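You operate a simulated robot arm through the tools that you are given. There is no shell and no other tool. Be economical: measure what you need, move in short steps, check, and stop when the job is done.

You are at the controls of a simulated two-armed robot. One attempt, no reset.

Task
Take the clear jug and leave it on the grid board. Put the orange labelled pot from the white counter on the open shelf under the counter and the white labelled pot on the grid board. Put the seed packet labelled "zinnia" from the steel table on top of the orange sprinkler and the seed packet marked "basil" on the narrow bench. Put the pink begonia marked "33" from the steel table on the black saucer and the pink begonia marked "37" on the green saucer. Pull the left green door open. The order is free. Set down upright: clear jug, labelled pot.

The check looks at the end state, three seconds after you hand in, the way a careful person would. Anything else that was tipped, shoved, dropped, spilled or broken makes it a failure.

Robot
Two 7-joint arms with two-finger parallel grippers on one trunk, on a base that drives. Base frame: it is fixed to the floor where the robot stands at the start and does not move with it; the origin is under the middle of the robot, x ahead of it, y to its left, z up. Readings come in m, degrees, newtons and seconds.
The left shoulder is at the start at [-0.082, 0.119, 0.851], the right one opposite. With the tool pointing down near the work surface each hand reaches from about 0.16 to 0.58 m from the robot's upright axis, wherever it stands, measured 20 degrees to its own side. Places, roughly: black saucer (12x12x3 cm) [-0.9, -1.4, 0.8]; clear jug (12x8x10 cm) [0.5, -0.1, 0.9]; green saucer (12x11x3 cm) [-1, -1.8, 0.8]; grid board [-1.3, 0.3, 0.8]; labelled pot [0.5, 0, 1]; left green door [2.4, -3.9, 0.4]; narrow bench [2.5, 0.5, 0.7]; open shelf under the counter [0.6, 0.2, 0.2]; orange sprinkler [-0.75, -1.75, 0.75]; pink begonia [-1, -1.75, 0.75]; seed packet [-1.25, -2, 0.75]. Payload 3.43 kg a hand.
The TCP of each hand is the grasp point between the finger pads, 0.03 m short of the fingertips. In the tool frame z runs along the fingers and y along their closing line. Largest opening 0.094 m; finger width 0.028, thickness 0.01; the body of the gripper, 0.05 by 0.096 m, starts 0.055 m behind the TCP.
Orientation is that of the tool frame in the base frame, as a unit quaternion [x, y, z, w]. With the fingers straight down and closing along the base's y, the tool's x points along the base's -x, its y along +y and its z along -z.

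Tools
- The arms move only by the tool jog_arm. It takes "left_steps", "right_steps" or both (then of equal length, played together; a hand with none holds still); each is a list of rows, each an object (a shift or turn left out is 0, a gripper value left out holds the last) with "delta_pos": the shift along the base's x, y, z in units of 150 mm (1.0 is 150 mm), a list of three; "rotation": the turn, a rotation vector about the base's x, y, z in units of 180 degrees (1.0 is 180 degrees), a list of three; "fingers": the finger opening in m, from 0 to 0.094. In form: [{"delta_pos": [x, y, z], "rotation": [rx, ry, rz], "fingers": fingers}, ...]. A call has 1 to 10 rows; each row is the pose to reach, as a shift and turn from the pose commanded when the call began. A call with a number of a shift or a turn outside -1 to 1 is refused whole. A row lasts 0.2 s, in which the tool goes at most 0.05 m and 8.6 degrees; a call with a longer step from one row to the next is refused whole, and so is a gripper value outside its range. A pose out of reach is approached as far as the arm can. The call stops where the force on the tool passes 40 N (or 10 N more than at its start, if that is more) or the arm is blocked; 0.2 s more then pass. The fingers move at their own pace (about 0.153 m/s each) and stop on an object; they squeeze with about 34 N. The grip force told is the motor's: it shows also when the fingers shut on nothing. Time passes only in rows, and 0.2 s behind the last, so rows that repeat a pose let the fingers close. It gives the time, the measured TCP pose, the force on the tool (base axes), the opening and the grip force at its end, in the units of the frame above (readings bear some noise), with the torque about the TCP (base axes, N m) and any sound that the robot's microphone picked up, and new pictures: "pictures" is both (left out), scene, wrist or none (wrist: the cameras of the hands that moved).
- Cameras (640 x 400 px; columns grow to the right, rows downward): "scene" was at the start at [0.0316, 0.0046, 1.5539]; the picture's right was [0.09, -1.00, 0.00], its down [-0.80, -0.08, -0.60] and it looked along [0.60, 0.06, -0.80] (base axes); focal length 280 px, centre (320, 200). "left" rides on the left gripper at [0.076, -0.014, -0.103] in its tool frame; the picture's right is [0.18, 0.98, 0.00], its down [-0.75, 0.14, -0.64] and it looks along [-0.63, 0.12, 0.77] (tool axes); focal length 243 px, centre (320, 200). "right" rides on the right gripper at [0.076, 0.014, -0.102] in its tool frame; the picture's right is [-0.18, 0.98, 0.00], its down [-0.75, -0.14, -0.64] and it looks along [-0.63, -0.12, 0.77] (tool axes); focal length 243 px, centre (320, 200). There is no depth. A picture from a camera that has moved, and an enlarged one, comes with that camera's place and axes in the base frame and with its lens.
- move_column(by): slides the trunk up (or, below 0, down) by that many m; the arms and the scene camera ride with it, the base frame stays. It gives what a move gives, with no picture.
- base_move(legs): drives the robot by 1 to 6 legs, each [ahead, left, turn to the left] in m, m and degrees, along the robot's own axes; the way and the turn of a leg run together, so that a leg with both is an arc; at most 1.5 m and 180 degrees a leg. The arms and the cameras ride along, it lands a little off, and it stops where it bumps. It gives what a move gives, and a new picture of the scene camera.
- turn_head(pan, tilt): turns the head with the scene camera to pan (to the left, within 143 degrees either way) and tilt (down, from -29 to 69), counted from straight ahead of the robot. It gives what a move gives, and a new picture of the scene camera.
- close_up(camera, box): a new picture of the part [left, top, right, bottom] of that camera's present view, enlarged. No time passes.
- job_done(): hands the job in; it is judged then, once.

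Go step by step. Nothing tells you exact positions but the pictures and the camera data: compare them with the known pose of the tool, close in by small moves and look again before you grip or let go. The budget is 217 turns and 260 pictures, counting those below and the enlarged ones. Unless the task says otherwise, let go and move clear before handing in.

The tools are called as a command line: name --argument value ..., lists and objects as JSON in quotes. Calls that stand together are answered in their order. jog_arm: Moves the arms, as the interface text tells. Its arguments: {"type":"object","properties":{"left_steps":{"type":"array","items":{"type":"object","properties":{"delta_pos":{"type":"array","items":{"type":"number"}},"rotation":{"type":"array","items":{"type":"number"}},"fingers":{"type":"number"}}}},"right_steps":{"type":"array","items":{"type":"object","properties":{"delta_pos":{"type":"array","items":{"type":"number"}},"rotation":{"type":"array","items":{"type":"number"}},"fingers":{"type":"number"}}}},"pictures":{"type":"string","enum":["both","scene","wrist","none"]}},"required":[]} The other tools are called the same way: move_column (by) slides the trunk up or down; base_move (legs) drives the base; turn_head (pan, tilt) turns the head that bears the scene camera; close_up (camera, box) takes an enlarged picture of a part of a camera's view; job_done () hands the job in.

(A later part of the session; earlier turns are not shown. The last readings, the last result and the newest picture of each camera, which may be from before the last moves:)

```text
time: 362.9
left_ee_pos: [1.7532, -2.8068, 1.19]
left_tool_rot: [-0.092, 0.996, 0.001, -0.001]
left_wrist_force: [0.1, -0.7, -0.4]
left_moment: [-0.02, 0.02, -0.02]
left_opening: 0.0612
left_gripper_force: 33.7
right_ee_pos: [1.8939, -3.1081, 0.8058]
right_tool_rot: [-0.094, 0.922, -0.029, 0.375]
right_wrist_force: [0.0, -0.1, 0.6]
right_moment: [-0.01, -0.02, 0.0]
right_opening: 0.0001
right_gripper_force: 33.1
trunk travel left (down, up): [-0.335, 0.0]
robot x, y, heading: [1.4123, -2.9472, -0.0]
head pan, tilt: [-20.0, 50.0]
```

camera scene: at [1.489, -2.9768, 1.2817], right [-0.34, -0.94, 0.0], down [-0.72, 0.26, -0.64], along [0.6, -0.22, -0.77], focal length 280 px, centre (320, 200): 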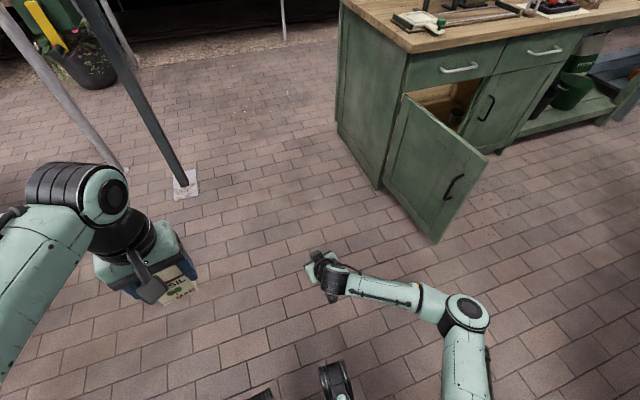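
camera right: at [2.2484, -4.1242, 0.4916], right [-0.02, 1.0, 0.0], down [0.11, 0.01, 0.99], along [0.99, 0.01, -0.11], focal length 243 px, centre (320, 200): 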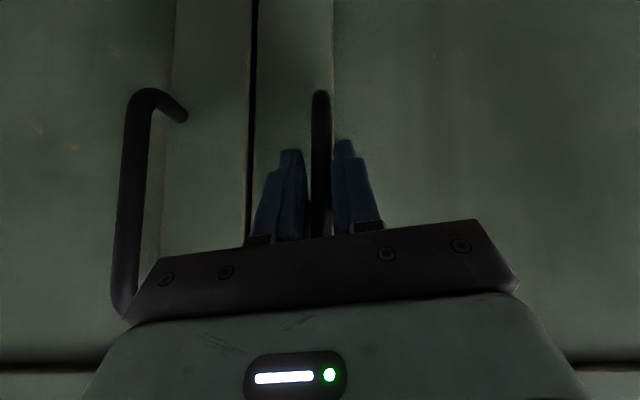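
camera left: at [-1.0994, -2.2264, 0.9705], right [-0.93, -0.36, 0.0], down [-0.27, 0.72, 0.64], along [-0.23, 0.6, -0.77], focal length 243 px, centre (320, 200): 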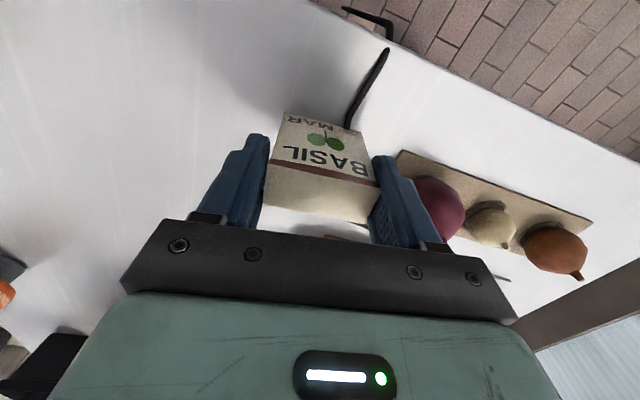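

Door remains open. Now fold the right hand back, then drive north toward the narrow bench.

jog_arm --right_steps '[{"delta_pos": [-0.2, 0, 0.15], "rotation": [0, 0.045, 0], "fingers": 0.094}, {"delta_pos": [-0.4, 0, 0.3], "rotation": [0, 0.09, 0]}, {"delta_pos": [-0.6, 0, 0.45], "rotation": [0, 0.135, 0]}, {"delta_pos": [-0.8, 0, 0.6], "rotation": [0, 0.18, 0]}, {"delta_pos": [-0.95, 0, 0.75], "rotation": [0, 0.225, 0]}, {"delta_pos": [-1, 0, 0.9], "rotation": [0, 0.245, 0]}]' --pictures "none"

base_move --legs '[[0.2, 0.1, 0], [0, 1.4, 0], [0, 1.1, 0]]'

turn_head --pan 0 --tilt 45

```text
time: 364.3
left_ee_pos: [1.7545, -2.8055, 1.1881]
left_tool_rot: [-0.092, 0.996, 0.0, -0.002]
left_wrist_force: [-0.5, 0.9, 0.1]
left_moment: [-0.03, -0.01, 0.0]
left_opening: 0.061
left_gripper_force: 34.4
right_ee_pos: [1.7441, -3.1071, 0.9418]
right_tool_rot: [-0.098, 0.995, 0.01, 0.001]
right_wrist_force: [-1.0, -0.3, -0.7]
right_moment: [-0.02, 0.0, 0.0]
right_opening: 0.0938
right_gripper_force: 0.1
trunk travel left (down, up): [-0.335, 0.0]
robot x, y, heading: [1.4108, -2.9464, -0.2]
head pan, tilt: [-20.0, 50.0]
```

```text
time: 387.6
left_ee_pos: [1.9679, -0.2131, 1.1889]
left_tool_rot: [-0.089, 0.996, 0.001, -0.002]
left_wrist_force: [-0.2, -0.6, -1.3]
left_moment: [0.0, 0.04, 0.04]
left_opening: 0.0613
left_gripper_force: 34.1
right_ee_pos: [1.9559, -0.512, 0.9417]
right_tool_rot: [-0.095, 0.995, 0.009, 0.001]
right_wrist_force: [0.1, 0.7, 0.1]
right_moment: [0.01, -0.03, 0.01]
right_opening: 0.094
right_gripper_force: 0.0
trunk travel left (down, up): [-0.335, 0.0]
robot x, y, heading: [1.6216, -0.3539, -0.5]
head pan, tilt: [-20.0, 50.0]
camera scene: at [1.6515, -0.3809, 1.6213], right [-0.35, -0.94, 0.0], down [-0.72, 0.27, -0.64], along [0.6, -0.22, -0.77], focal length 280 px, centre (320, 200)
```

scene: 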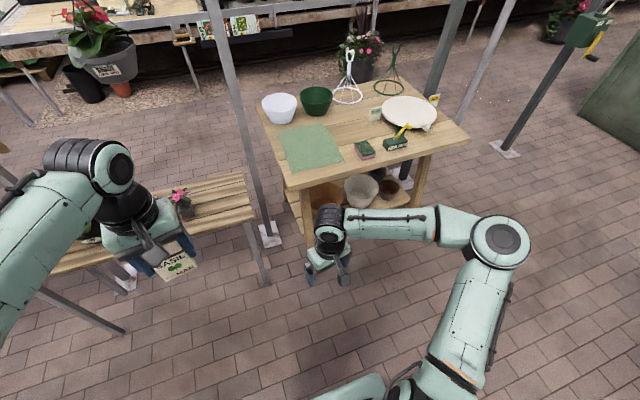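

```text
time: 388.4
left_ee_pos: [1.9675, -0.2121, 1.189]
left_tool_rot: [-0.089, 0.996, 0.001, -0.001]
left_wrist_force: [-0.2, 0.3, -0.3]
left_moment: [0.0, 0.02, 0.0]
left_opening: 0.0613
left_gripper_force: 34.2
right_ee_pos: [1.9557, -0.5136, 0.941]
right_tool_rot: [-0.095, 0.995, 0.009, 0.002]
right_wrist_force: [0.9, 0.4, -0.6]
right_moment: [0.0, 0.02, 0.01]
right_opening: 0.0941
right_gripper_force: 0.2
trunk travel left (down, up): [-0.335, 0.0]
robot x, y, heading: [1.6265, -0.35, -0.3]
head pan, tilt: [0.0, 45.0]
camera scene: at [1.6606, -0.3548, 1.6282], right [-0.01, -1.0, 0.0], down [-0.71, 0.01, -0.71], along [0.71, -0.01, -0.71], focal length 280 px, centre (320, 200)
```

scene: 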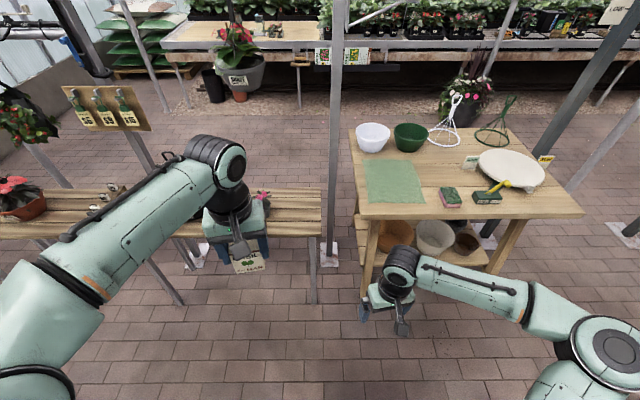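

The narrow bench is the slatted one on the left; a free spot is near its right end at ≈(2.49,-0.25). Move in.

base_move --legs '[[0.31, -0.05, 0.3]]'

jog_arm --left_steps '[{"delta_pos": [0.2, -0.05, -0.2]}, {"delta_pos": [0.4, -0.1, -0.4]}, {"delta_pos": [0.6, -0.1, -0.6]}, {"delta_pos": [0.8, -0.1, -0.8]}, {"delta_pos": [1, -0.1, -1]}]' --pictures "both"

```text
time: 390.5
left_ee_pos: [2.2753, -0.2631, 1.1887]
left_tool_rot: [-0.092, 0.996, 0.001, -0.001]
left_wrist_force: [0.0, -0.1, -0.4]
left_moment: [-0.02, 0.05, 0.01]
left_opening: 0.0613
left_gripper_force: 34.1
right_ee_pos: [2.2652, -0.5636, 0.9408]
right_tool_rot: [-0.097, 0.995, 0.009, 0.001]
right_wrist_force: [-0.1, -0.5, 0.5]
right_moment: [-0.01, -0.05, 0.0]
right_opening: 0.094
right_gripper_force: 0.2
trunk travel left (down, up): [-0.335, 0.0]
robot x, y, heading: [1.9301, -0.4013, -0.5]
head pan, tilt: [0.0, 45.0]
camera scene: at [1.969, -0.4061, 1.628], right [0.0, -1.0, 0.0], down [-0.71, 0.0, -0.71], along [0.71, 0.0, -0.71], focal length 280 px, centre (320, 200)
```

scene: 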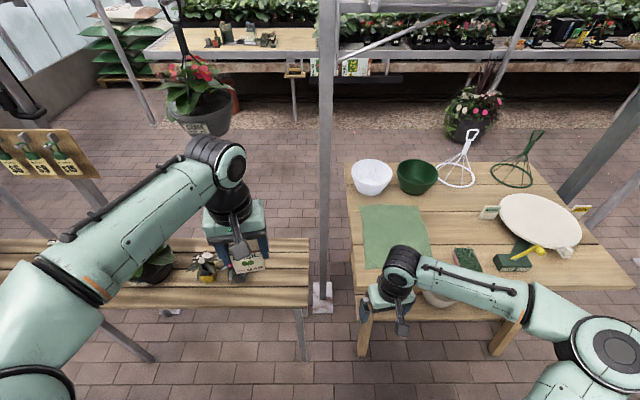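

```text
time: 391.7
left_ee_pos: [2.4272, -0.2773, 1.0386]
left_tool_rot: [-0.091, 0.996, 0.001, -0.001]
left_wrist_force: [-0.2, 0.3, 0.2]
left_moment: [0.02, 0.03, 0.0]
left_opening: 0.0615
left_gripper_force: 34.0
right_ee_pos: [2.2651, -0.5646, 0.9416]
right_tool_rot: [-0.096, 0.995, 0.009, 0.0]
right_wrist_force: [0.6, 0.2, 0.6]
right_moment: [0.02, 0.03, -0.01]
right_opening: 0.0941
right_gripper_force: 0.1
trunk travel left (down, up): [-0.335, 0.0]
robot x, y, heading: [1.9287, -0.4028, -0.1]
head pan, tilt: [0.0, 45.0]
camera scene: at [1.9705, -0.4062, 1.6282], right [0.0, -1.0, 0.0], down [-0.71, 0.0, -0.71], along [0.71, 0.0, -0.71], focal length 280 px, centre (320, 200)
camera left: at [2.3557, -0.3059, 1.1403], right [-0.36, 0.93, 0.0], down [0.72, 0.27, 0.64], along [0.6, 0.23, -0.77], focal length 243 px, centre (320, 200)
```

scene: 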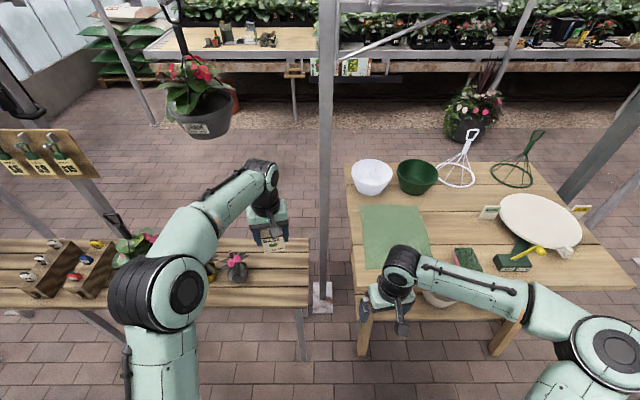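
left: 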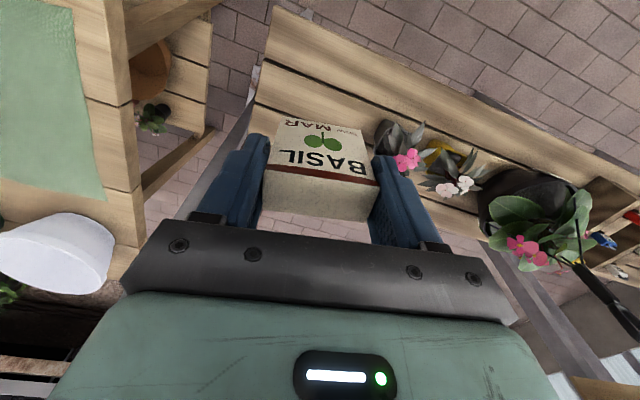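

close_up --camera "scene" --box '[200, 200, 340, 330]'

```text
3.08 times, centred on (270, 265) of scene
camera zoom: at [1.9705, -0.4062, 1.6282], right [0.0, -1.0, 0.0], down [-0.71, 0.0, -0.71], along [0.71, 0.0, -0.71], focal length 860 px, centre (474, 0)
```

zoom: 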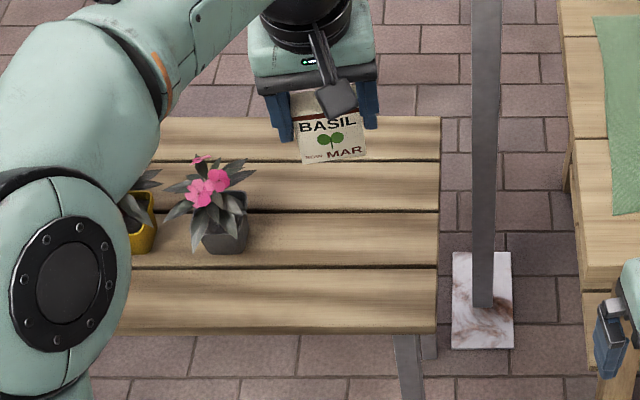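

Four slats; I'll stand the packet on the second slat, centre x≈2.494, y≈-0.265.

jog_arm --left_steps '[{"delta_pos": [0.2, 0.04, 0], "rotation": [0, 0, -0.03]}, {"delta_pos": [0.445, 0.08, 0], "rotation": [0, 0, -0.058]}, {"delta_pos": [0.445, 0.08, -0.3], "rotation": [0, 0, -0.058]}, {"delta_pos": [0.445, 0.08, -0.6], "rotation": [0, 0, -0.058]}, {"delta_pos": [0.445, 0.08, -0.9], "rotation": [0, 0, -0.058]}, {"delta_pos": [0.445, 0.08, -1], "rotation": [0, 0, -0.058]}]' --pictures "none"

jog_arm --left_steps '[{"delta_pos": [0, 0, -0.3]}, {"delta_pos": [0, 0, -0.55]}, {"delta_pos": [0, 0, -0.55]}]' --pictures "wrist"

close_up --camera "scene" --box '[200, 200, 340, 330]'

```text
time: 393.1
left_ee_pos: [2.4909, -0.2657, 0.8883]
left_tool_rot: [0.001, 1.0, 0.001, -0.001]
left_wrist_force: [-0.5, -0.3, -0.7]
left_moment: [0.03, -0.02, -0.03]
left_opening: 0.0613
left_gripper_force: 34.4
right_ee_pos: [2.2659, -0.5638, 0.9411]
right_tool_rot: [-0.097, 0.995, 0.008, 0.0]
right_wrist_force: [0.3, -0.4, 0.5]
right_moment: [-0.01, 0.01, -0.02]
right_opening: 0.0941
right_gripper_force: 0.1
trunk travel left (down, up): [-0.335, 0.0]
robot x, y, heading: [1.9285, -0.4041, -0.6]
head pan, tilt: [0.0, 45.0]
```

```text
time: 393.9
left_ee_pos: [2.4923, -0.2675, 0.8046]
left_tool_rot: [0.0, 1.0, 0.001, 0.0]
left_wrist_force: [0.7, 0.7, -0.4]
left_moment: [0.01, 0.0, 0.01]
left_opening: 0.0612
left_gripper_force: 33.8
right_ee_pos: [2.2646, -0.5633, 0.9417]
right_tool_rot: [-0.096, 0.995, 0.009, 0.002]
right_wrist_force: [0.0, -0.2, 0.3]
right_moment: [0.02, 0.0, 0.03]
right_opening: 0.0939
right_gripper_force: 0.0
trunk travel left (down, up): [-0.335, 0.0]
robot x, y, heading: [1.9297, -0.4033, -0.1]
head pan, tilt: [0.0, 45.0]
camera left: at [2.4166, -0.2803, 0.9079], right [-0.18, 0.98, 0.0], down [0.75, 0.14, 0.64], along [0.63, 0.12, -0.77], focal length 243 px, centre (320, 200)
```

left: 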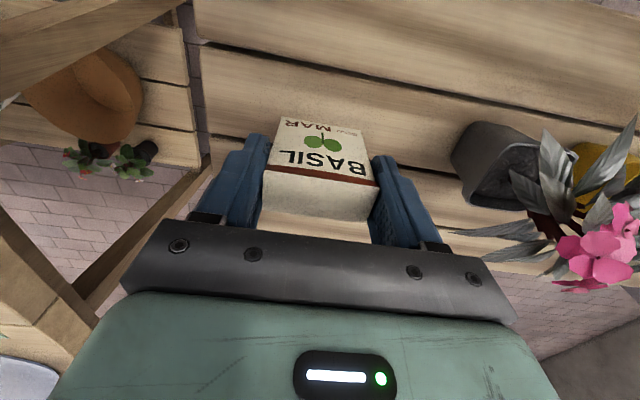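

```text
3.08 times, centred on (270, 265) of scene
camera zoom: at [1.9691, -0.4062, 1.6282], right [0.0, -1.0, 0.0], down [-0.71, 0.0, -0.71], along [0.71, 0.0, -0.71], focal length 860 px, centre (474, 0)
```

zoom: 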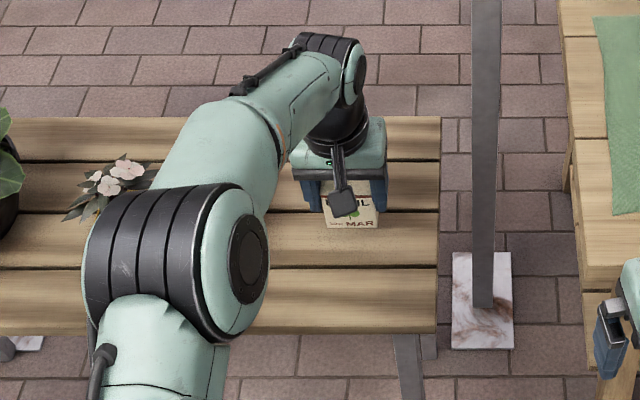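

jog_arm --left_steps '[{"delta_pos": [0, 0, -0.1]}, {"delta_pos": [0, 0, -0.17]}, {"delta_pos": [0, 0, -0.2]}, {"delta_pos": [0, 0, -0.215]}, {"delta_pos": [0, 0, -0.23]}]' --pictures "none"

```text
time: 395.1
left_ee_pos: [2.4925, -0.2658, 0.7712]
left_tool_rot: [0.0, 1.0, 0.001, -0.001]
left_wrist_force: [0.9, -0.3, -0.8]
left_moment: [0.0, 0.0, 0.01]
left_opening: 0.0612
left_gripper_force: 33.7
right_ee_pos: [2.2655, -0.5636, 0.941]
right_tool_rot: [-0.096, 0.995, 0.009, 0.0]
right_wrist_force: [-0.2, -0.5, -0.5]
right_moment: [0.03, -0.04, -0.02]
right_opening: 0.094
right_gripper_force: 0.0
trunk travel left (down, up): [-0.335, 0.0]
robot x, y, heading: [1.9274, -0.402, -0.2]
head pan, tilt: [0.0, 45.0]
```

jog_arm --left_steps '[{"delta_pos": [0, 0, -0.015]}, {"delta_pos": [0, 0, -0.03]}, {"delta_pos": [0, 0, -0.04]}, {"delta_pos": [0, 0, -0.05]}]' --pictures "wrist"

```text
time: 396.1
left_ee_pos: [2.4933, -0.2656, 0.7668]
left_tool_rot: [0.0, 1.0, 0.001, 0.002]
left_wrist_force: [-3.5, 1.6, 14.9]
left_moment: [-0.02, 0.25, 0.03]
left_opening: 0.061
left_gripper_force: 34.2
right_ee_pos: [2.2652, -0.5646, 0.9415]
right_tool_rot: [-0.097, 0.995, 0.008, 0.001]
right_wrist_force: [0.0, 0.1, 0.1]
right_moment: [0.02, -0.04, 0.0]
right_opening: 0.0938
right_gripper_force: 0.1
trunk travel left (down, up): [-0.335, 0.0]
robot x, y, heading: [1.9315, -0.3994, -0.3]
head pan, tilt: [0.0, 45.0]
camera left: at [2.4164, -0.2802, 0.869], right [-0.18, 0.98, 0.0], down [0.75, 0.14, 0.64], along [0.63, 0.12, -0.76], focal length 243 px, centre (320, 200)
```

left: 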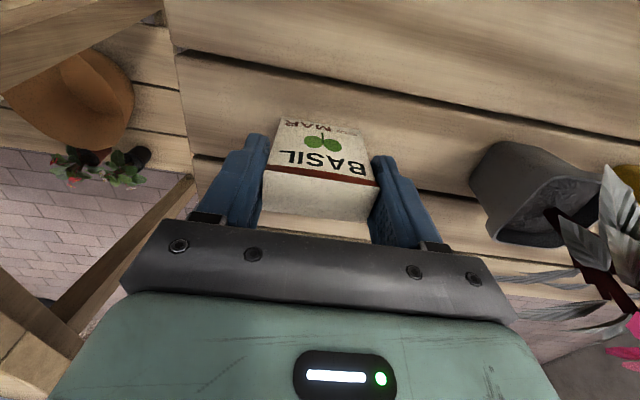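

Contact. Ease off, release and rise.

jog_arm --left_steps '[{"delta_pos": [0, 0, 0.012]}, {"delta_pos": [0, 0, 0.015]}, {"delta_pos": [0, 0, 0.015], "fingers": 0.064}, {"delta_pos": [0, 0, 0.015], "fingers": 0.07}, {"delta_pos": [0, 0, 0.015], "fingers": 0.085}, {"delta_pos": [0, 0, 0.1], "fingers": 0.085}, {"delta_pos": [0, 0, 0.35]}, {"delta_pos": [0, 0, 0.65]}, {"delta_pos": [-0.1, 0, 0.95]}]' --pictures "wrist"

```text
time: 398.1
left_ee_pos: [2.4763, -0.2666, 0.9071]
left_tool_rot: [0.0, 1.0, 0.001, -0.001]
left_wrist_force: [-0.1, 0.2, 0.0]
left_moment: [0.0, -0.01, -0.01]
left_opening: 0.0851
left_gripper_force: 0.1
right_ee_pos: [2.2631, -0.5641, 0.9414]
right_tool_rot: [-0.097, 0.995, 0.01, 0.002]
right_wrist_force: [-0.5, 0.0, 0.3]
right_moment: [-0.01, -0.02, 0.01]
right_opening: 0.0939
right_gripper_force: 0.1
trunk travel left (down, up): [-0.335, 0.0]
robot x, y, heading: [1.9297, -0.404, -0.3]
head pan, tilt: [0.0, 45.0]
camera left: at [2.4005, -0.2806, 1.0094], right [-0.18, 0.98, 0.0], down [0.75, 0.14, 0.64], along [0.63, 0.12, -0.77], focal length 243 px, centre (320, 200)
```

left: 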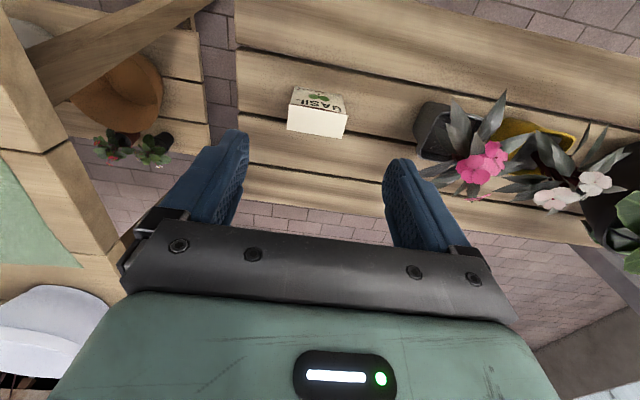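

Basil stands on the narrow bench. Retract both hands, then turn to the counter's back side for the orange pot.

jog_arm --left_steps '[{"delta_pos": [-0.25, 0, 0.2]}, {"delta_pos": [-0.5, 0.05, 0.4]}, {"delta_pos": [-0.75, 0.05, 0.6]}, {"delta_pos": [-1, 0.05, 0.8]}, {"delta_pos": [-1, 0.05, 0.9]}]' --right_steps '[{"delta_pos": [0, 0, 0.2]}, {"delta_pos": [0, 0, 0.4]}, {"delta_pos": [0, 0, 0.6]}, {"delta_pos": [0, 0, 0.8]}, {"delta_pos": [0, 0, 1]}]' --pictures "none"

base_move --legs '[[-0.3, 0, 0], [0, 0, 180], [0.22, 0, 0]]'

```text
time: 399.3
left_ee_pos: [2.3273, -0.2581, 1.042]
left_tool_rot: [0.001, 1.0, 0.001, -0.001]
left_wrist_force: [0.0, 0.2, -0.3]
left_moment: [0.0, 0.04, -0.03]
left_opening: 0.0851
left_gripper_force: 0.1
right_ee_pos: [2.2657, -0.5636, 1.0916]
right_tool_rot: [-0.096, 0.995, 0.008, 0.001]
right_wrist_force: [1.3, 0.2, 0.1]
right_moment: [0.01, 0.01, 0.02]
right_opening: 0.0941
right_gripper_force: 0.0
trunk travel left (down, up): [-0.335, 0.0]
robot x, y, heading: [1.9343, -0.4044, -0.3]
head pan, tilt: [0.0, 45.0]
```

```text
time: 410.0
left_ee_pos: [1.0141, -0.5538, 1.0419]
left_tool_rot: [1.0, 0.006, 0.002, 0.002]
left_wrist_force: [0.9, 0.0, 0.3]
left_moment: [-0.02, 0.0, -0.01]
left_opening: 0.0849
left_gripper_force: 0.1
right_ee_pos: [1.0737, -0.2466, 1.0904]
right_tool_rot: [0.995, 0.102, -0.001, 0.009]
right_wrist_force: [-0.7, -0.6, 0.1]
right_moment: [-0.01, -0.01, -0.03]
right_opening: 0.0939
right_gripper_force: 0.0
trunk travel left (down, up): [-0.335, 0.0]
robot x, y, heading: [1.4086, -0.402, -179.5]
head pan, tilt: [0.0, 45.0]
camera scene: at [1.3751, -0.4065, 1.628], right [-0.01, 1.0, 0.0], down [0.71, 0.01, -0.71], along [-0.71, -0.01, -0.71], focal length 280 px, centre (320, 200)
```

scene: 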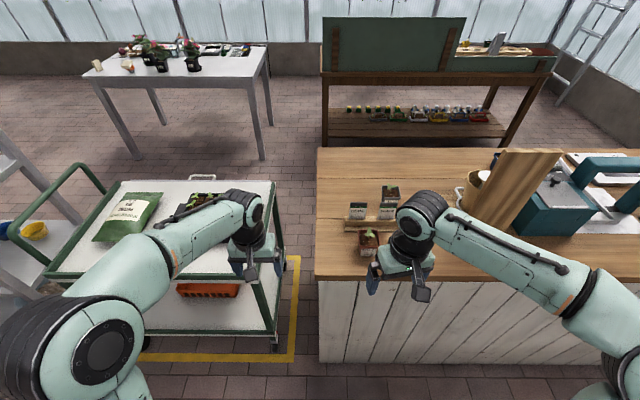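

jog_arm --right_steps '[{"delta_pos": [-0.25, -0.05, 0], "rotation": [0, 0, -0.035]}, {"delta_pos": [-0.5, -0.1, 0], "rotation": [0, 0, -0.065]}, {"delta_pos": [-0.75, -0.13, 0], "rotation": [0, 0, -0.065]}, {"delta_pos": [-1, -0.13, 0], "rotation": [0, 0, -0.065]}]' --pictures "wrist"

```text
time: 411.0
left_ee_pos: [1.0142, -0.5535, 1.0412]
left_tool_rot: [1.0, 0.006, 0.0, 0.002]
left_wrist_force: [-0.7, 1.2, -0.6]
left_moment: [0.0, -0.03, 0.01]
left_opening: 0.0852
left_gripper_force: 0.1
right_ee_pos: [1.0083, -0.1787, 1.0653]
right_tool_rot: [1.0, 0.0, -0.002, 0.009]
right_wrist_force: [-0.8, 1.0, 0.0]
right_moment: [-0.02, -0.02, 0.02]
right_opening: 0.0941
right_gripper_force: 0.0
right hand out of reach, approached as far as the arm can: row 1, 2, 3, 4
trunk travel left (down, up): [-0.335, 0.0]
robot x, y, heading: [1.4111, -0.4019, -179.4]
head pan, tilt: [0.0, 45.0]
camera right: at [1.0851, -0.1908, 1.1672], right [-0.18, -0.98, 0.02], down [-0.75, 0.15, 0.64], along [-0.63, 0.1, -0.77], focal length 243 px, centre (320, 200)
```

right: 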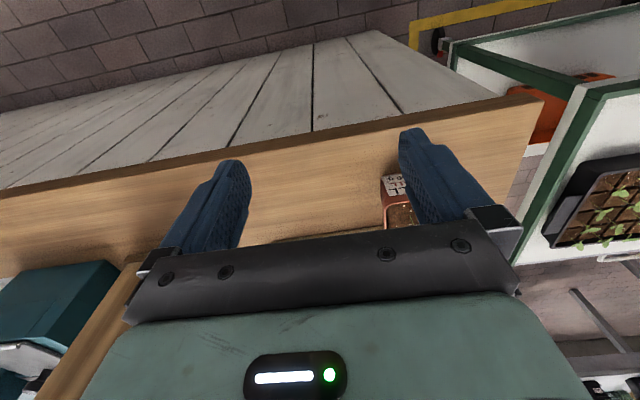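

base_move --legs '[[0.07, 0, -0.5]]'

jog_arm --right_steps '[{"delta_pos": [0, -0.2, -0.1]}, {"delta_pos": [0, -0.4, -0.15]}, {"delta_pos": [-0.15, -0.55, -0.15]}, {"delta_pos": [-0.35, -0.57, -0.15]}, {"delta_pos": [-0.5, -0.57, -0.15]}]' --pictures "wrist"

```text
time: 412.0
left_ee_pos: [0.9446, -0.5502, 1.0418]
left_tool_rot: [1.0, 0.002, 0.001, 0.001]
left_wrist_force: [-0.3, 0.1, 0.3]
left_moment: [0.0, -0.03, -0.03]
left_opening: 0.0849
left_gripper_force: 0.2
right_ee_pos: [0.943, -0.1764, 1.065]
right_tool_rot: [1.0, -0.004, -0.002, 0.009]
right_wrist_force: [-0.5, 0.7, -1.1]
right_moment: [-0.04, -0.03, -0.03]
right_opening: 0.094
right_gripper_force: 0.0
trunk travel left (down, up): [-0.335, 0.0]
robot x, y, heading: [1.3426, -0.4054, 180.1]
head pan, tilt: [0.0, 45.0]
camera scene: at [1.3059, -0.4062, 1.6279], right [0.0, 1.0, 0.0], down [0.71, 0.0, -0.71], along [-0.71, 0.0, -0.71], focal length 280 px, centre (320, 200)
```

scene: 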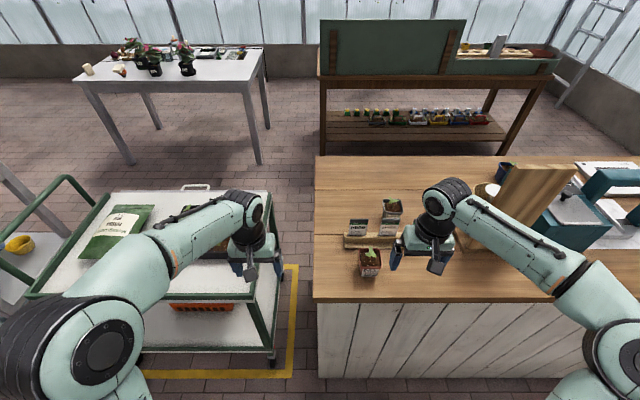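

```text
time: 413.2
left_ee_pos: [0.9446, -0.5516, 1.0412]
left_tool_rot: [1.0, 0.002, 0.0, 0.001]
left_wrist_force: [-0.4, 0.3, -0.9]
left_moment: [-0.01, -0.02, 0.01]
left_opening: 0.0852
left_gripper_force: 0.1
right_ee_pos: [0.9513, -0.2069, 1.0399]
right_tool_rot: [1.0, -0.005, -0.003, 0.009]
right_wrist_force: [0.7, -0.1, -0.5]
right_moment: [0.0, 0.02, 0.03]
right_opening: 0.094
right_gripper_force: 0.0
right hand out of reach, approached as far as the arm can: row 1, 2, 3, 4, 5
trunk travel left (down, up): [-0.335, 0.0]
robot x, y, heading: [1.3461, -0.4048, 179.7]
head pan, tilt: [0.0, 45.0]
camera right: at [1.0281, -0.2203, 1.1421], right [-0.19, -0.98, 0.02], down [-0.75, 0.16, 0.64], along [-0.63, 0.11, -0.77], focal length 243 px, centre (320, 200)
```

right: 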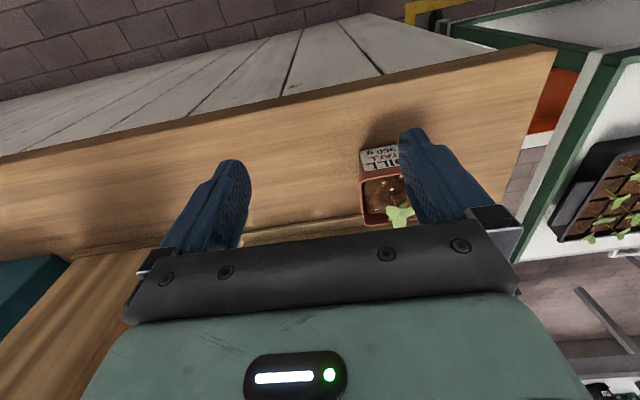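

The right arm's configuration limits it here; use the left hand instead. Pull the right hand back, then shift the base +y.

jog_arm --right_steps '[{"delta_pos": [0.3, 0, 0]}, {"delta_pos": [0.6, 0, 0.1]}, {"delta_pos": [0.9, 0, 0.2]}, {"delta_pos": [1, 0, 0.4]}]' --pictures "none"

base_move --legs '[[0, -0.26, 0]]'

jog_arm --left_steps '[{"delta_pos": [-0.2, 0, 0]}, {"delta_pos": [-0.4, 0, 0]}, {"delta_pos": [-0.5, 0.05, 0]}]' --pictures "wrist"

```text
time: 414.2
left_ee_pos: [0.9446, -0.55, 1.0415]
left_tool_rot: [1.0, 0.002, 0.0, 0.0]
left_wrist_force: [-0.2, 0.1, 0.2]
left_moment: [0.01, 0.01, 0.0]
left_opening: 0.0849
left_gripper_force: 0.1
right_ee_pos: [1.102, -0.2069, 1.0993]
right_tool_rot: [1.0, -0.005, -0.002, 0.009]
right_wrist_force: [-0.1, -0.3, 0.0]
right_moment: [-0.04, 0.0, -0.01]
right_opening: 0.0937
right_gripper_force: 0.1
trunk travel left (down, up): [-0.335, 0.0]
robot x, y, heading: [1.3391, -0.4049, 179.8]
head pan, tilt: [0.0, 45.0]
```

```text
time: 417.1
left_ee_pos: [0.944, -0.2918, 1.0415]
left_tool_rot: [1.0, 0.001, 0.001, 0.001]
left_wrist_force: [0.1, 0.4, -0.2]
left_moment: [0.01, 0.01, -0.02]
left_opening: 0.0851
left_gripper_force: 0.0
right_ee_pos: [1.1029, 0.0515, 1.1005]
right_tool_rot: [1.0, -0.004, -0.002, 0.009]
right_wrist_force: [0.9, 0.3, -0.6]
right_moment: [-0.01, 0.0, 0.02]
right_opening: 0.0938
right_gripper_force: 0.1
trunk travel left (down, up): [-0.335, 0.0]
robot x, y, heading: [1.337, -0.1462, 180.0]
head pan, tilt: [0.0, 45.0]
camera scene: at [1.3059, -0.1479, 1.6282], right [0.0, 1.0, 0.0], down [0.71, 0.0, -0.71], along [-0.71, 0.0, -0.71], focal length 280 px, centre (320, 200)
```

scene: 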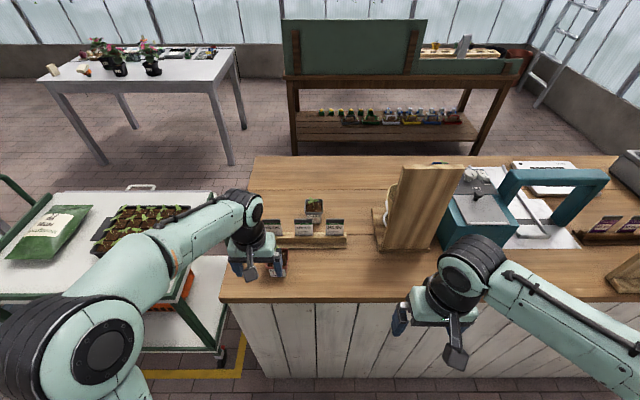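

```text
time: 417.9
left_ee_pos: [0.8689, -0.2837, 1.0423]
left_tool_rot: [1.0, 0.001, 0.002, 0.002]
left_wrist_force: [-0.2, -0.5, 0.0]
left_moment: [-0.04, -0.01, 0.0]
left_opening: 0.0846
left_gripper_force: 0.0
right_ee_pos: [1.1028, 0.051, 1.0999]
right_tool_rot: [1.0, -0.004, -0.002, 0.009]
right_wrist_force: [1.0, 0.6, 0.6]
right_moment: [0.01, -0.01, 0.0]
right_opening: 0.0939
right_gripper_force: 0.0
trunk travel left (down, up): [-0.335, 0.0]
robot x, y, heading: [1.3392, -0.1452, 179.6]
head pan, tilt: [0.0, 45.0]
camera left: at [0.9453, -0.2688, 1.1445], right [0.18, -0.98, 0.0], down [-0.75, -0.14, 0.64], along [-0.63, -0.12, -0.77], focal length 243 px, centre (320, 200)
```

left: 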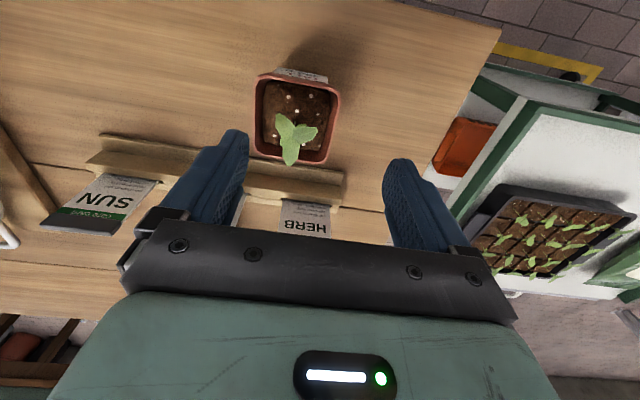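

Pot "Dill" centre (0.867,-0.264), aligned. Descend and grip it with the left hand.

jog_arm --left_steps '[{"delta_pos": [-0.01, 0.13, 0], "fingers": 0.094}, {"delta_pos": [-0.01, 0.13, -0.2]}, {"delta_pos": [-0.01, 0.13, -0.4]}, {"delta_pos": [-0.01, 0.13, -0.55]}, {"delta_pos": [-0.01, 0.13, -0.615]}, {"delta_pos": [-0.01, 0.13, -0.615], "fingers": 0.075}, {"delta_pos": [-0.01, 0.13, -0.615], "fingers": 0.06}, {"delta_pos": [-0.01, 0.13, -0.615], "fingers": 0.04}, {"delta_pos": [-0.01, 0.13, -0.615], "fingers": 0.04}]' --pictures "wrist"

```text
time: 419.9
left_ee_pos: [0.8683, -0.2652, 0.9512]
left_tool_rot: [1.0, 0.0, 0.001, 0.001]
left_wrist_force: [-0.6, 1.1, -1.1]
left_moment: [-0.04, 0.08, -0.06]
left_opening: 0.0661
left_gripper_force: 33.7
right_ee_pos: [1.1021, 0.0509, 1.0997]
right_tool_rot: [1.0, -0.004, -0.002, 0.008]
right_wrist_force: [-0.5, 0.3, 0.4]
right_moment: [0.01, 0.0, 0.0]
right_opening: 0.0942
right_gripper_force: 0.0
trunk travel left (down, up): [-0.335, 0.0]
robot x, y, heading: [1.3434, -0.1471, 179.9]
head pan, tilt: [0.0, 45.0]
camera left: at [0.9438, -0.2502, 1.0523], right [0.19, -0.98, 0.0], down [-0.75, -0.14, 0.64], along [-0.63, -0.12, -0.77], focal length 243 px, centre (320, 200)
```

left: 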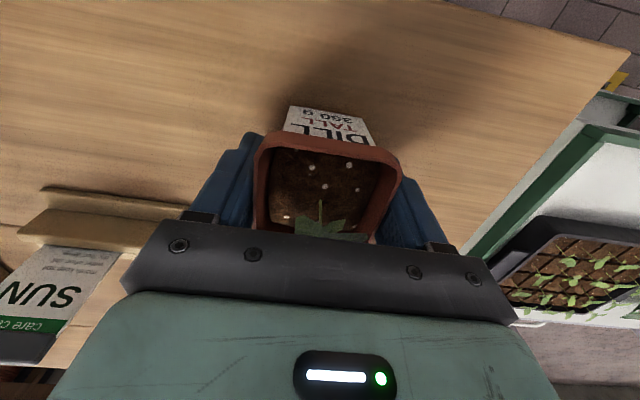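

Gripped. Lift, then drive round the counter's north end to the front.

jog_arm --left_steps '[{"delta_pos": [0, 0, 0.15]}, {"delta_pos": [0, 0, 0.4]}, {"delta_pos": [0, 0, 0.7]}, {"delta_pos": [0.25, 0, 0.85]}, {"delta_pos": [0.5, 0, 0.85]}, {"delta_pos": [0.8, 0, 0.85]}, {"delta_pos": [1, 0, 0.85]}]' --pictures "none"

base_move --legs '[[-0.35, 0, 0], [0, -1.4, 0], [0, -0.78, 0], [1.4, 0, 0], [0.58, 0, 0], [0, 1.4, 0]]'

```text
time: 421.5
left_ee_pos: [1.0179, -0.2647, 1.0782]
left_tool_rot: [1.0, 0.001, 0.0, 0.0]
left_wrist_force: [0.4, -0.3, -3.7]
left_moment: [0.02, -0.01, -0.03]
left_opening: 0.0658
left_gripper_force: 33.7
right_ee_pos: [1.1033, 0.0499, 1.1002]
right_tool_rot: [1.0, -0.005, -0.002, 0.009]
right_wrist_force: [0.5, -0.1, 0.2]
right_moment: [0.0, -0.01, -0.02]
right_opening: 0.0939
right_gripper_force: 0.1
trunk travel left (down, up): [-0.335, 0.0]
robot x, y, heading: [1.3421, -0.1472, 180.0]
head pan, tilt: [0.0, 45.0]
```

```text
time: 464.0
left_ee_pos: [-0.6147, 0.5307, 1.0765]
left_tool_rot: [1.0, -0.002, 0.001, 0.001]
left_wrist_force: [-0.3, 0.3, -3.1]
left_moment: [0.0, -0.02, 0.01]
left_opening: 0.0658
left_gripper_force: 33.7
right_ee_pos: [-0.5267, 0.8469, 1.1017]
right_tool_rot: [1.0, -0.008, -0.002, 0.009]
right_wrist_force: [0.5, 0.5, 0.4]
right_moment: [0.01, 0.02, -0.03]
right_opening: 0.0941
right_gripper_force: 0.0
trunk travel left (down, up): [-0.335, 0.0]
robot x, y, heading: [-0.2949, 0.6499, 179.4]
head pan, tilt: [0.0, 45.0]
camera scene: at [-0.3256, 0.6459, 1.6282], right [0.01, 1.0, 0.0], down [0.71, -0.01, -0.71], along [-0.71, 0.01, -0.71], focal length 280 px, centre (320, 200)
```

scene: 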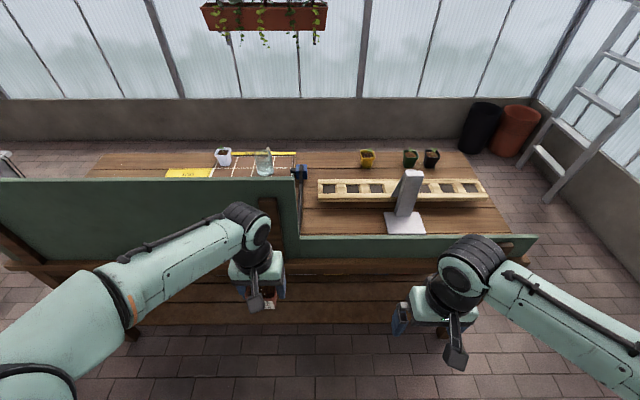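

Jug and sage pot are undisturbed. Turn to face the counter's front, move to y≈0.09 and lower the trunk.

base_move --legs '[[0, 0, -179.4], [0, -0.56, 0]]'

move_column --by -0.33

turn_head --pan 10 --tilt 50

```text
time: 476.8
left_ee_pos: [0.0425, 0.2111, 1.0779]
left_tool_rot: [-0.017, 1.0, 0.001, -0.001]
left_wrist_force: [0.3, 0.6, -3.2]
left_moment: [0.0, 0.0, 0.0]
left_opening: 0.0658
left_gripper_force: 34.5
right_ee_pos: [-0.0332, -0.1076, 1.0999]
right_tool_rot: [-0.01, 1.0, 0.009, 0.002]
right_wrist_force: [-0.7, 0.6, -0.4]
right_moment: [-0.02, -0.03, -0.04]
right_opening: 0.0938
right_gripper_force: 0.0
trunk travel left (down, up): [-0.335, 0.0]
robot x, y, heading: [-0.2742, 0.0828, 1.7]
head pan, tilt: [0.0, 45.0]
camera scene: at [-0.2381, 0.0804, 1.6282], right [0.03, -1.0, 0.0], down [-0.71, -0.02, -0.71], along [0.71, 0.02, -0.71], focal length 280 px, centre (320, 200)
```

scene: 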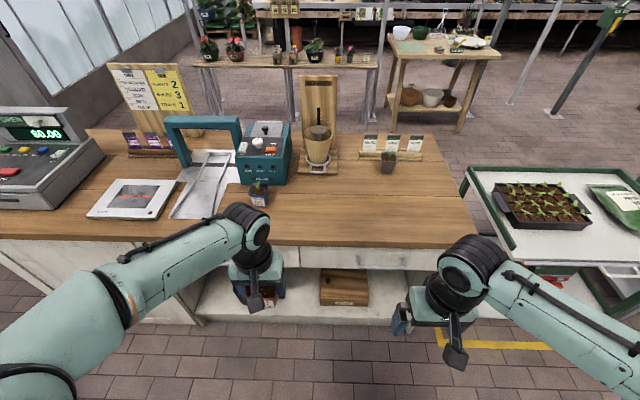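

```text
time: 480.0
left_ee_pos: [0.043, 0.2118, 0.7463]
left_tool_rot: [-0.017, 1.0, 0.001, 0.0]
left_wrist_force: [0.1, 0.5, -2.9]
left_moment: [0.0, 0.02, -0.03]
left_opening: 0.0658
left_gripper_force: 33.9
right_ee_pos: [-0.0323, -0.1077, 0.77]
right_tool_rot: [-0.011, 1.0, 0.009, 0.002]
right_wrist_force: [-0.3, -0.6, -0.3]
right_moment: [0.01, 0.0, 0.05]
right_opening: 0.0939
right_gripper_force: 0.0
trunk travel left (down, up): [-0.005, 0.33]
robot x, y, heading: [-0.2769, 0.0789, 1.8]
head pan, tilt: [0.0, 45.0]
```

```text
time: 480.7
left_ee_pos: [0.0421, 0.2101, 0.7461]
left_tool_rot: [-0.016, 1.0, 0.001, -0.002]
left_wrist_force: [-0.9, 0.0, -3.8]
left_moment: [-0.02, 0.0, 0.0]
left_opening: 0.0659
left_gripper_force: 34.0
right_ee_pos: [-0.0338, -0.1097, 0.7701]
right_tool_rot: [-0.011, 1.0, 0.008, 0.002]
right_wrist_force: [0.7, -0.5, 0.0]
right_moment: [-0.02, 0.02, 0.0]
right_opening: 0.094
right_gripper_force: 0.1
trunk travel left (down, up): [-0.005, 0.33]
robot x, y, heading: [-0.2755, 0.0824, 1.4]
head pan, tilt: [10.0, 50.0]
camera scene: at [-0.1942, 0.095, 1.2842], right [0.2, -0.98, 0.0], down [-0.75, -0.15, -0.64], along [0.63, 0.13, -0.77], focal length 280 px, centre (320, 200)
```

scene: 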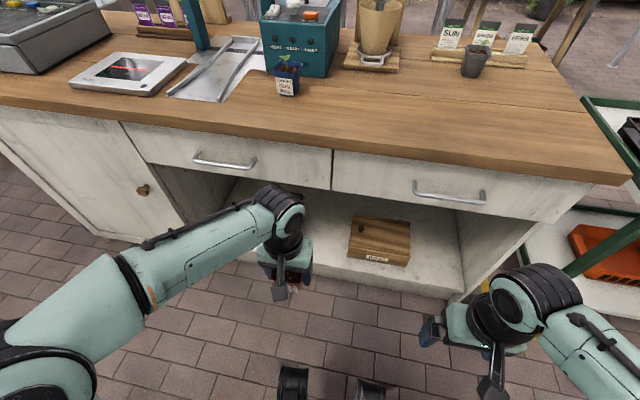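

Shelf top z≈0.18, front edge x≈0.32; free gap between box (y 0.10) and tray (y 0.34). Lower the pot in front of the counter.

jog_arm --left_steps '[{"delta_pos": [0.2, 0.02, -0.2]}, {"delta_pos": [0.4, 0.04, -0.4]}, {"delta_pos": [0.5, 0.06, -0.7]}, {"delta_pos": [0.5, 0.06, -1]}]' --pictures "none"

jog_arm --left_steps '[{"delta_pos": [0, 0, -0.3]}, {"delta_pos": [0, 0, -0.6]}, {"delta_pos": [0, 0, -0.9]}, {"delta_pos": [0, 0, -1]}]' --pictures "none"

jog_arm --left_steps '[{"delta_pos": [0, 0, -0.3]}, {"delta_pos": [0, 0, -0.6]}, {"delta_pos": [0, 0, -0.8]}]' --pictures "scene"

```text
time: 481.7
left_ee_pos: [0.118, 0.2218, 0.596]
left_tool_rot: [-0.017, 1.0, 0.001, -0.001]
left_wrist_force: [-0.8, -0.3, -3.2]
left_moment: [0.0, 0.02, 0.0]
left_opening: 0.0662
left_gripper_force: 34.2
right_ee_pos: [-0.0337, -0.1093, 0.7696]
right_tool_rot: [-0.011, 1.0, 0.009, 0.002]
right_wrist_force: [0.2, 0.3, 0.2]
right_moment: [0.04, 0.01, 0.03]
right_opening: 0.0938
right_gripper_force: 0.0
trunk travel left (down, up): [-0.005, 0.33]
robot x, y, heading: [-0.276, 0.0849, 1.6]
head pan, tilt: [10.0, 50.0]
```

```text
time: 482.7
left_ee_pos: [0.1186, 0.2206, 0.4472]
left_tool_rot: [-0.016, 1.0, 0.0, 0.0]
left_wrist_force: [0.0, -0.2, -3.5]
left_moment: [0.02, -0.02, 0.04]
left_opening: 0.066
left_gripper_force: 33.9
right_ee_pos: [-0.032, -0.1081, 0.7694]
right_tool_rot: [-0.01, 1.0, 0.009, 0.002]
right_wrist_force: [0.1, 0.4, 0.4]
right_moment: [-0.01, 0.0, 0.0]
right_opening: 0.0941
right_gripper_force: 0.1
trunk travel left (down, up): [-0.005, 0.33]
robot x, y, heading: [-0.2749, 0.0831, 1.6]
head pan, tilt: [10.0, 50.0]
```

```text
time: 483.5
left_ee_pos: [0.1198, 0.2206, 0.3262]
left_tool_rot: [-0.016, 1.0, 0.0, 0.0]
left_wrist_force: [-0.4, -0.2, -4.1]
left_moment: [0.0, 0.0, 0.0]
left_opening: 0.0659
left_gripper_force: 34.2
right_ee_pos: [-0.0319, -0.1084, 0.77]
right_tool_rot: [-0.01, 1.0, 0.008, 0.001]
right_wrist_force: [-0.1, 1.4, -0.3]
right_moment: [0.01, 0.01, 0.01]
right_opening: 0.0938
right_gripper_force: 0.1
trunk travel left (down, up): [-0.005, 0.33]
robot x, y, heading: [-0.2739, 0.0822, 1.7]
head pan, tilt: [10.0, 50.0]
camera scene: at [-0.1941, 0.095, 1.2842], right [0.2, -0.98, 0.0], down [-0.75, -0.15, -0.64], along [0.63, 0.13, -0.77], focal length 280 px, centre (320, 200)
```

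scene: 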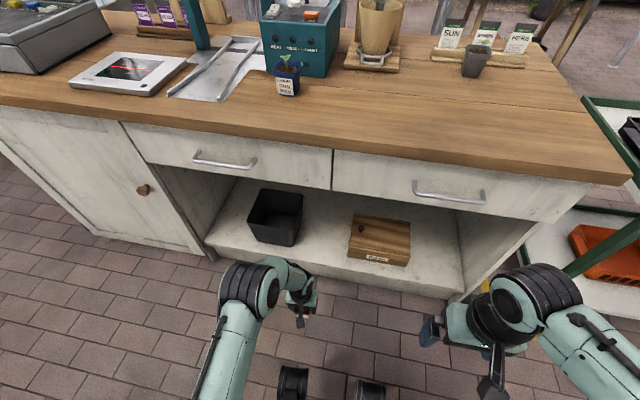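

base_move --legs '[[0.22, -0.006, -1.6]]'

jog_arm --left_steps '[{"delta_pos": [0.15, 0, -0.1]}, {"delta_pos": [0.3, 0, -0.2]}, {"delta_pos": [0.42, 0, -0.3]}]' --pictures "wrist"

```text
time: 485.2
left_ee_pos: [0.3447, 0.207, 0.3266]
left_tool_rot: [-0.003, 1.0, 0.001, -0.001]
left_wrist_force: [-0.2, -0.4, -5.0]
left_moment: [0.02, -0.01, 0.01]
left_opening: 0.0658
left_gripper_force: 34.2
right_ee_pos: [0.1839, -0.1179, 0.7708]
right_tool_rot: [0.003, 1.0, 0.009, 0.002]
right_wrist_force: [-0.1, 0.3, 1.4]
right_moment: [-0.03, -0.02, -0.01]
right_opening: 0.0938
right_gripper_force: 0.1
trunk travel left (down, up): [-0.005, 0.33]
robot x, y, heading: [-0.056, 0.0758, -0.0]
head pan, tilt: [10.0, 50.0]
camera scene: at [0.0285, 0.09, 1.2842], right [0.17, -0.98, 0.0], down [-0.75, -0.13, -0.64], along [0.63, 0.11, -0.77], focal length 280 px, centre (320, 200)
```

scene: 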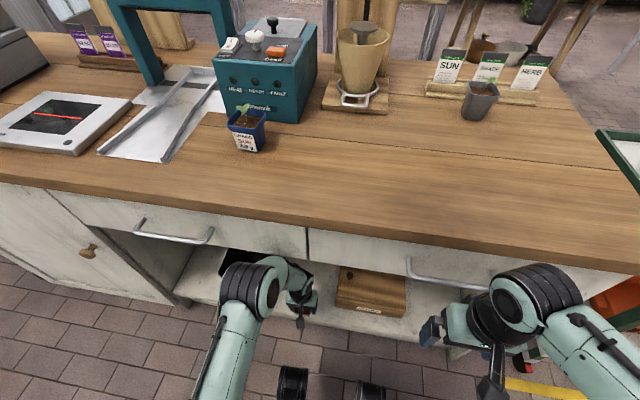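

```text
time: 486.0
left_ee_pos: [0.4069, 0.2054, 0.2813]
left_tool_rot: [-0.002, 1.0, 0.0, -0.001]
left_wrist_force: [-0.7, 0.4, -3.8]
left_moment: [-0.02, -0.04, 0.01]
left_opening: 0.0658
left_gripper_force: 33.4
right_ee_pos: [0.1833, -0.1169, 0.7706]
right_tool_rot: [0.003, 1.0, 0.008, 0.001]
right_wrist_force: [0.8, 0.1, 0.2]
right_moment: [0.01, -0.01, -0.01]
right_opening: 0.094
right_gripper_force: 0.0
trunk travel left (down, up): [-0.005, 0.33]
robot x, y, heading: [-0.0561, 0.0789, -0.1]
head pan, tilt: [10.0, 50.0]
camera left: at [0.3316, 0.192, 0.3837], right [-0.19, 0.98, 0.0], down [0.75, 0.14, 0.64], along [0.63, 0.12, -0.77], focal length 243 px, centre (320, 200)
```

left: 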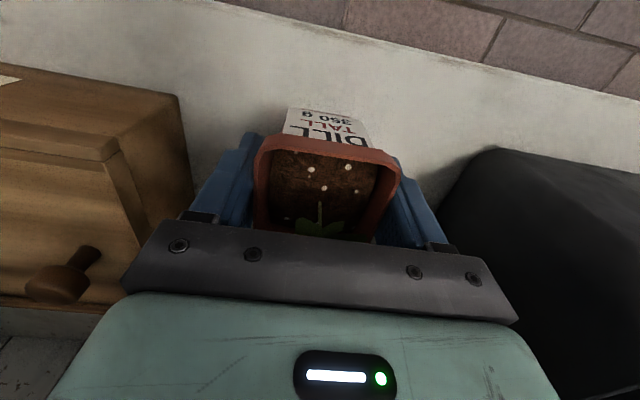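

Pot is in the gap over the shelf. Lower gently.

jog_arm --left_steps '[{"delta_pos": [0, 0, -0.12]}, {"delta_pos": [0, 0, -0.2]}, {"delta_pos": [0, 0, -0.24]}, {"delta_pos": [0, 0, -0.26]}, {"delta_pos": [0, 0, -0.28]}]' --pictures "none"

```text
time: 487.2
left_ee_pos: [0.4098, 0.2058, 0.2427]
left_tool_rot: [-0.003, 1.0, 0.0, 0.005]
left_wrist_force: [-0.2, -2.9, 33.7]
left_moment: [0.05, -0.08, 0.01]
left_opening: 0.0662
left_gripper_force: 33.9
right_ee_pos: [0.1828, -0.1172, 0.7703]
right_tool_rot: [0.004, 1.0, 0.008, 0.002]
right_wrist_force: [0.0, 0.1, -0.2]
right_moment: [-0.04, -0.01, -0.03]
right_opening: 0.0941
right_gripper_force: 0.1
trunk travel left (down, up): [-0.005, 0.33]
robot x, y, heading: [-0.055, 0.08, -0.4]
head pan, tilt: [10.0, 50.0]
```

Contact already (34 N). Ease up 4 mm.

jog_arm --left_steps '[{"delta_pos": [0, 0, 0.015]}, {"delta_pos": [0, 0, 0.023]}, {"delta_pos": [0, 0, 0.023]}]' --pictures "wrist"

```text
time: 488.0
left_ee_pos: [0.4066, 0.2073, 0.2424]
left_tool_rot: [-0.002, 1.0, 0.0, -0.001]
left_wrist_force: [4.4, -0.2, 8.7]
left_moment: [-0.1, -0.46, 0.03]
left_opening: 0.0662
left_gripper_force: 34.2
right_ee_pos: [0.1836, -0.117, 0.7702]
right_tool_rot: [0.003, 1.0, 0.008, 0.003]
right_wrist_force: [-0.2, 1.1, 0.2]
right_moment: [0.02, -0.01, -0.01]
right_opening: 0.0942
right_gripper_force: 0.2
trunk travel left (down, up): [-0.005, 0.33]
robot x, y, heading: [-0.0581, 0.0816, -0.2]
head pan, tilt: [10.0, 50.0]
camera left: at [0.3307, 0.1924, 0.3452], right [-0.19, 0.98, 0.0], down [0.75, 0.14, 0.64], along [0.63, 0.12, -0.77], focal length 243 px, centre (320, 200)
```

left: 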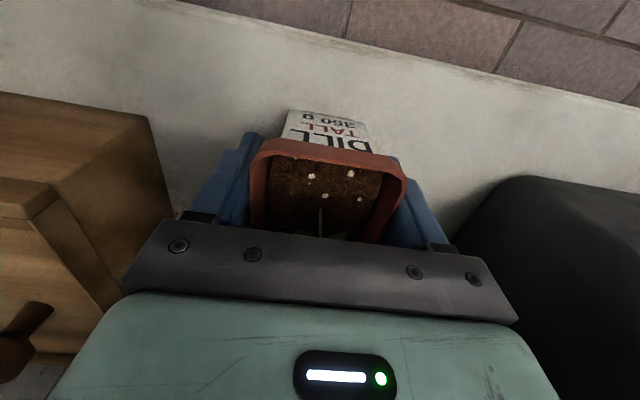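

jog_arm --left_steps '[{"delta_pos": [0, 0, 0.003], "fingers": 0.07}, {"delta_pos": [0, 0, 0.003], "fingers": 0.08}, {"delta_pos": [0, 0, 0.003], "fingers": 0.09}, {"delta_pos": [0, 0, 0.003], "fingers": 0.09}, {"delta_pos": [0, 0, 0.1]}, {"delta_pos": [0, 0, 0.3]}, {"delta_pos": [0, 0, 0.5]}, {"delta_pos": [-0.25, 0, 0.5]}, {"delta_pos": [-0.5, 0, 0.5]}]' --pictures "wrist"

```text
time: 490.0
left_ee_pos: [0.3324, 0.2067, 0.3189]
left_tool_rot: [-0.002, 1.0, 0.0, 0.001]
left_wrist_force: [-0.1, -0.3, -0.3]
left_moment: [0.0, -0.03, 0.04]
left_opening: 0.0899
left_gripper_force: 0.0
right_ee_pos: [0.1833, -0.1168, 0.7707]
right_tool_rot: [0.004, 1.0, 0.009, 0.002]
right_wrist_force: [0.7, 0.5, 0.3]
right_moment: [0.03, 0.02, 0.03]
right_opening: 0.0942
right_gripper_force: 0.0
trunk travel left (down, up): [-0.005, 0.33]
robot x, y, heading: [-0.0553, 0.078, -0.0]
head pan, tilt: [10.0, 50.0]
camera left: at [0.2572, 0.1921, 0.421], right [-0.19, 0.98, 0.0], down [0.75, 0.14, 0.64], along [0.63, 0.12, -0.77], focal length 243 px, centre (320, 200)
```

left: 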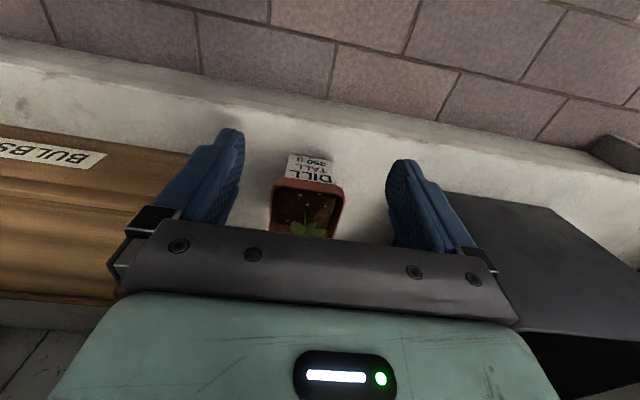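

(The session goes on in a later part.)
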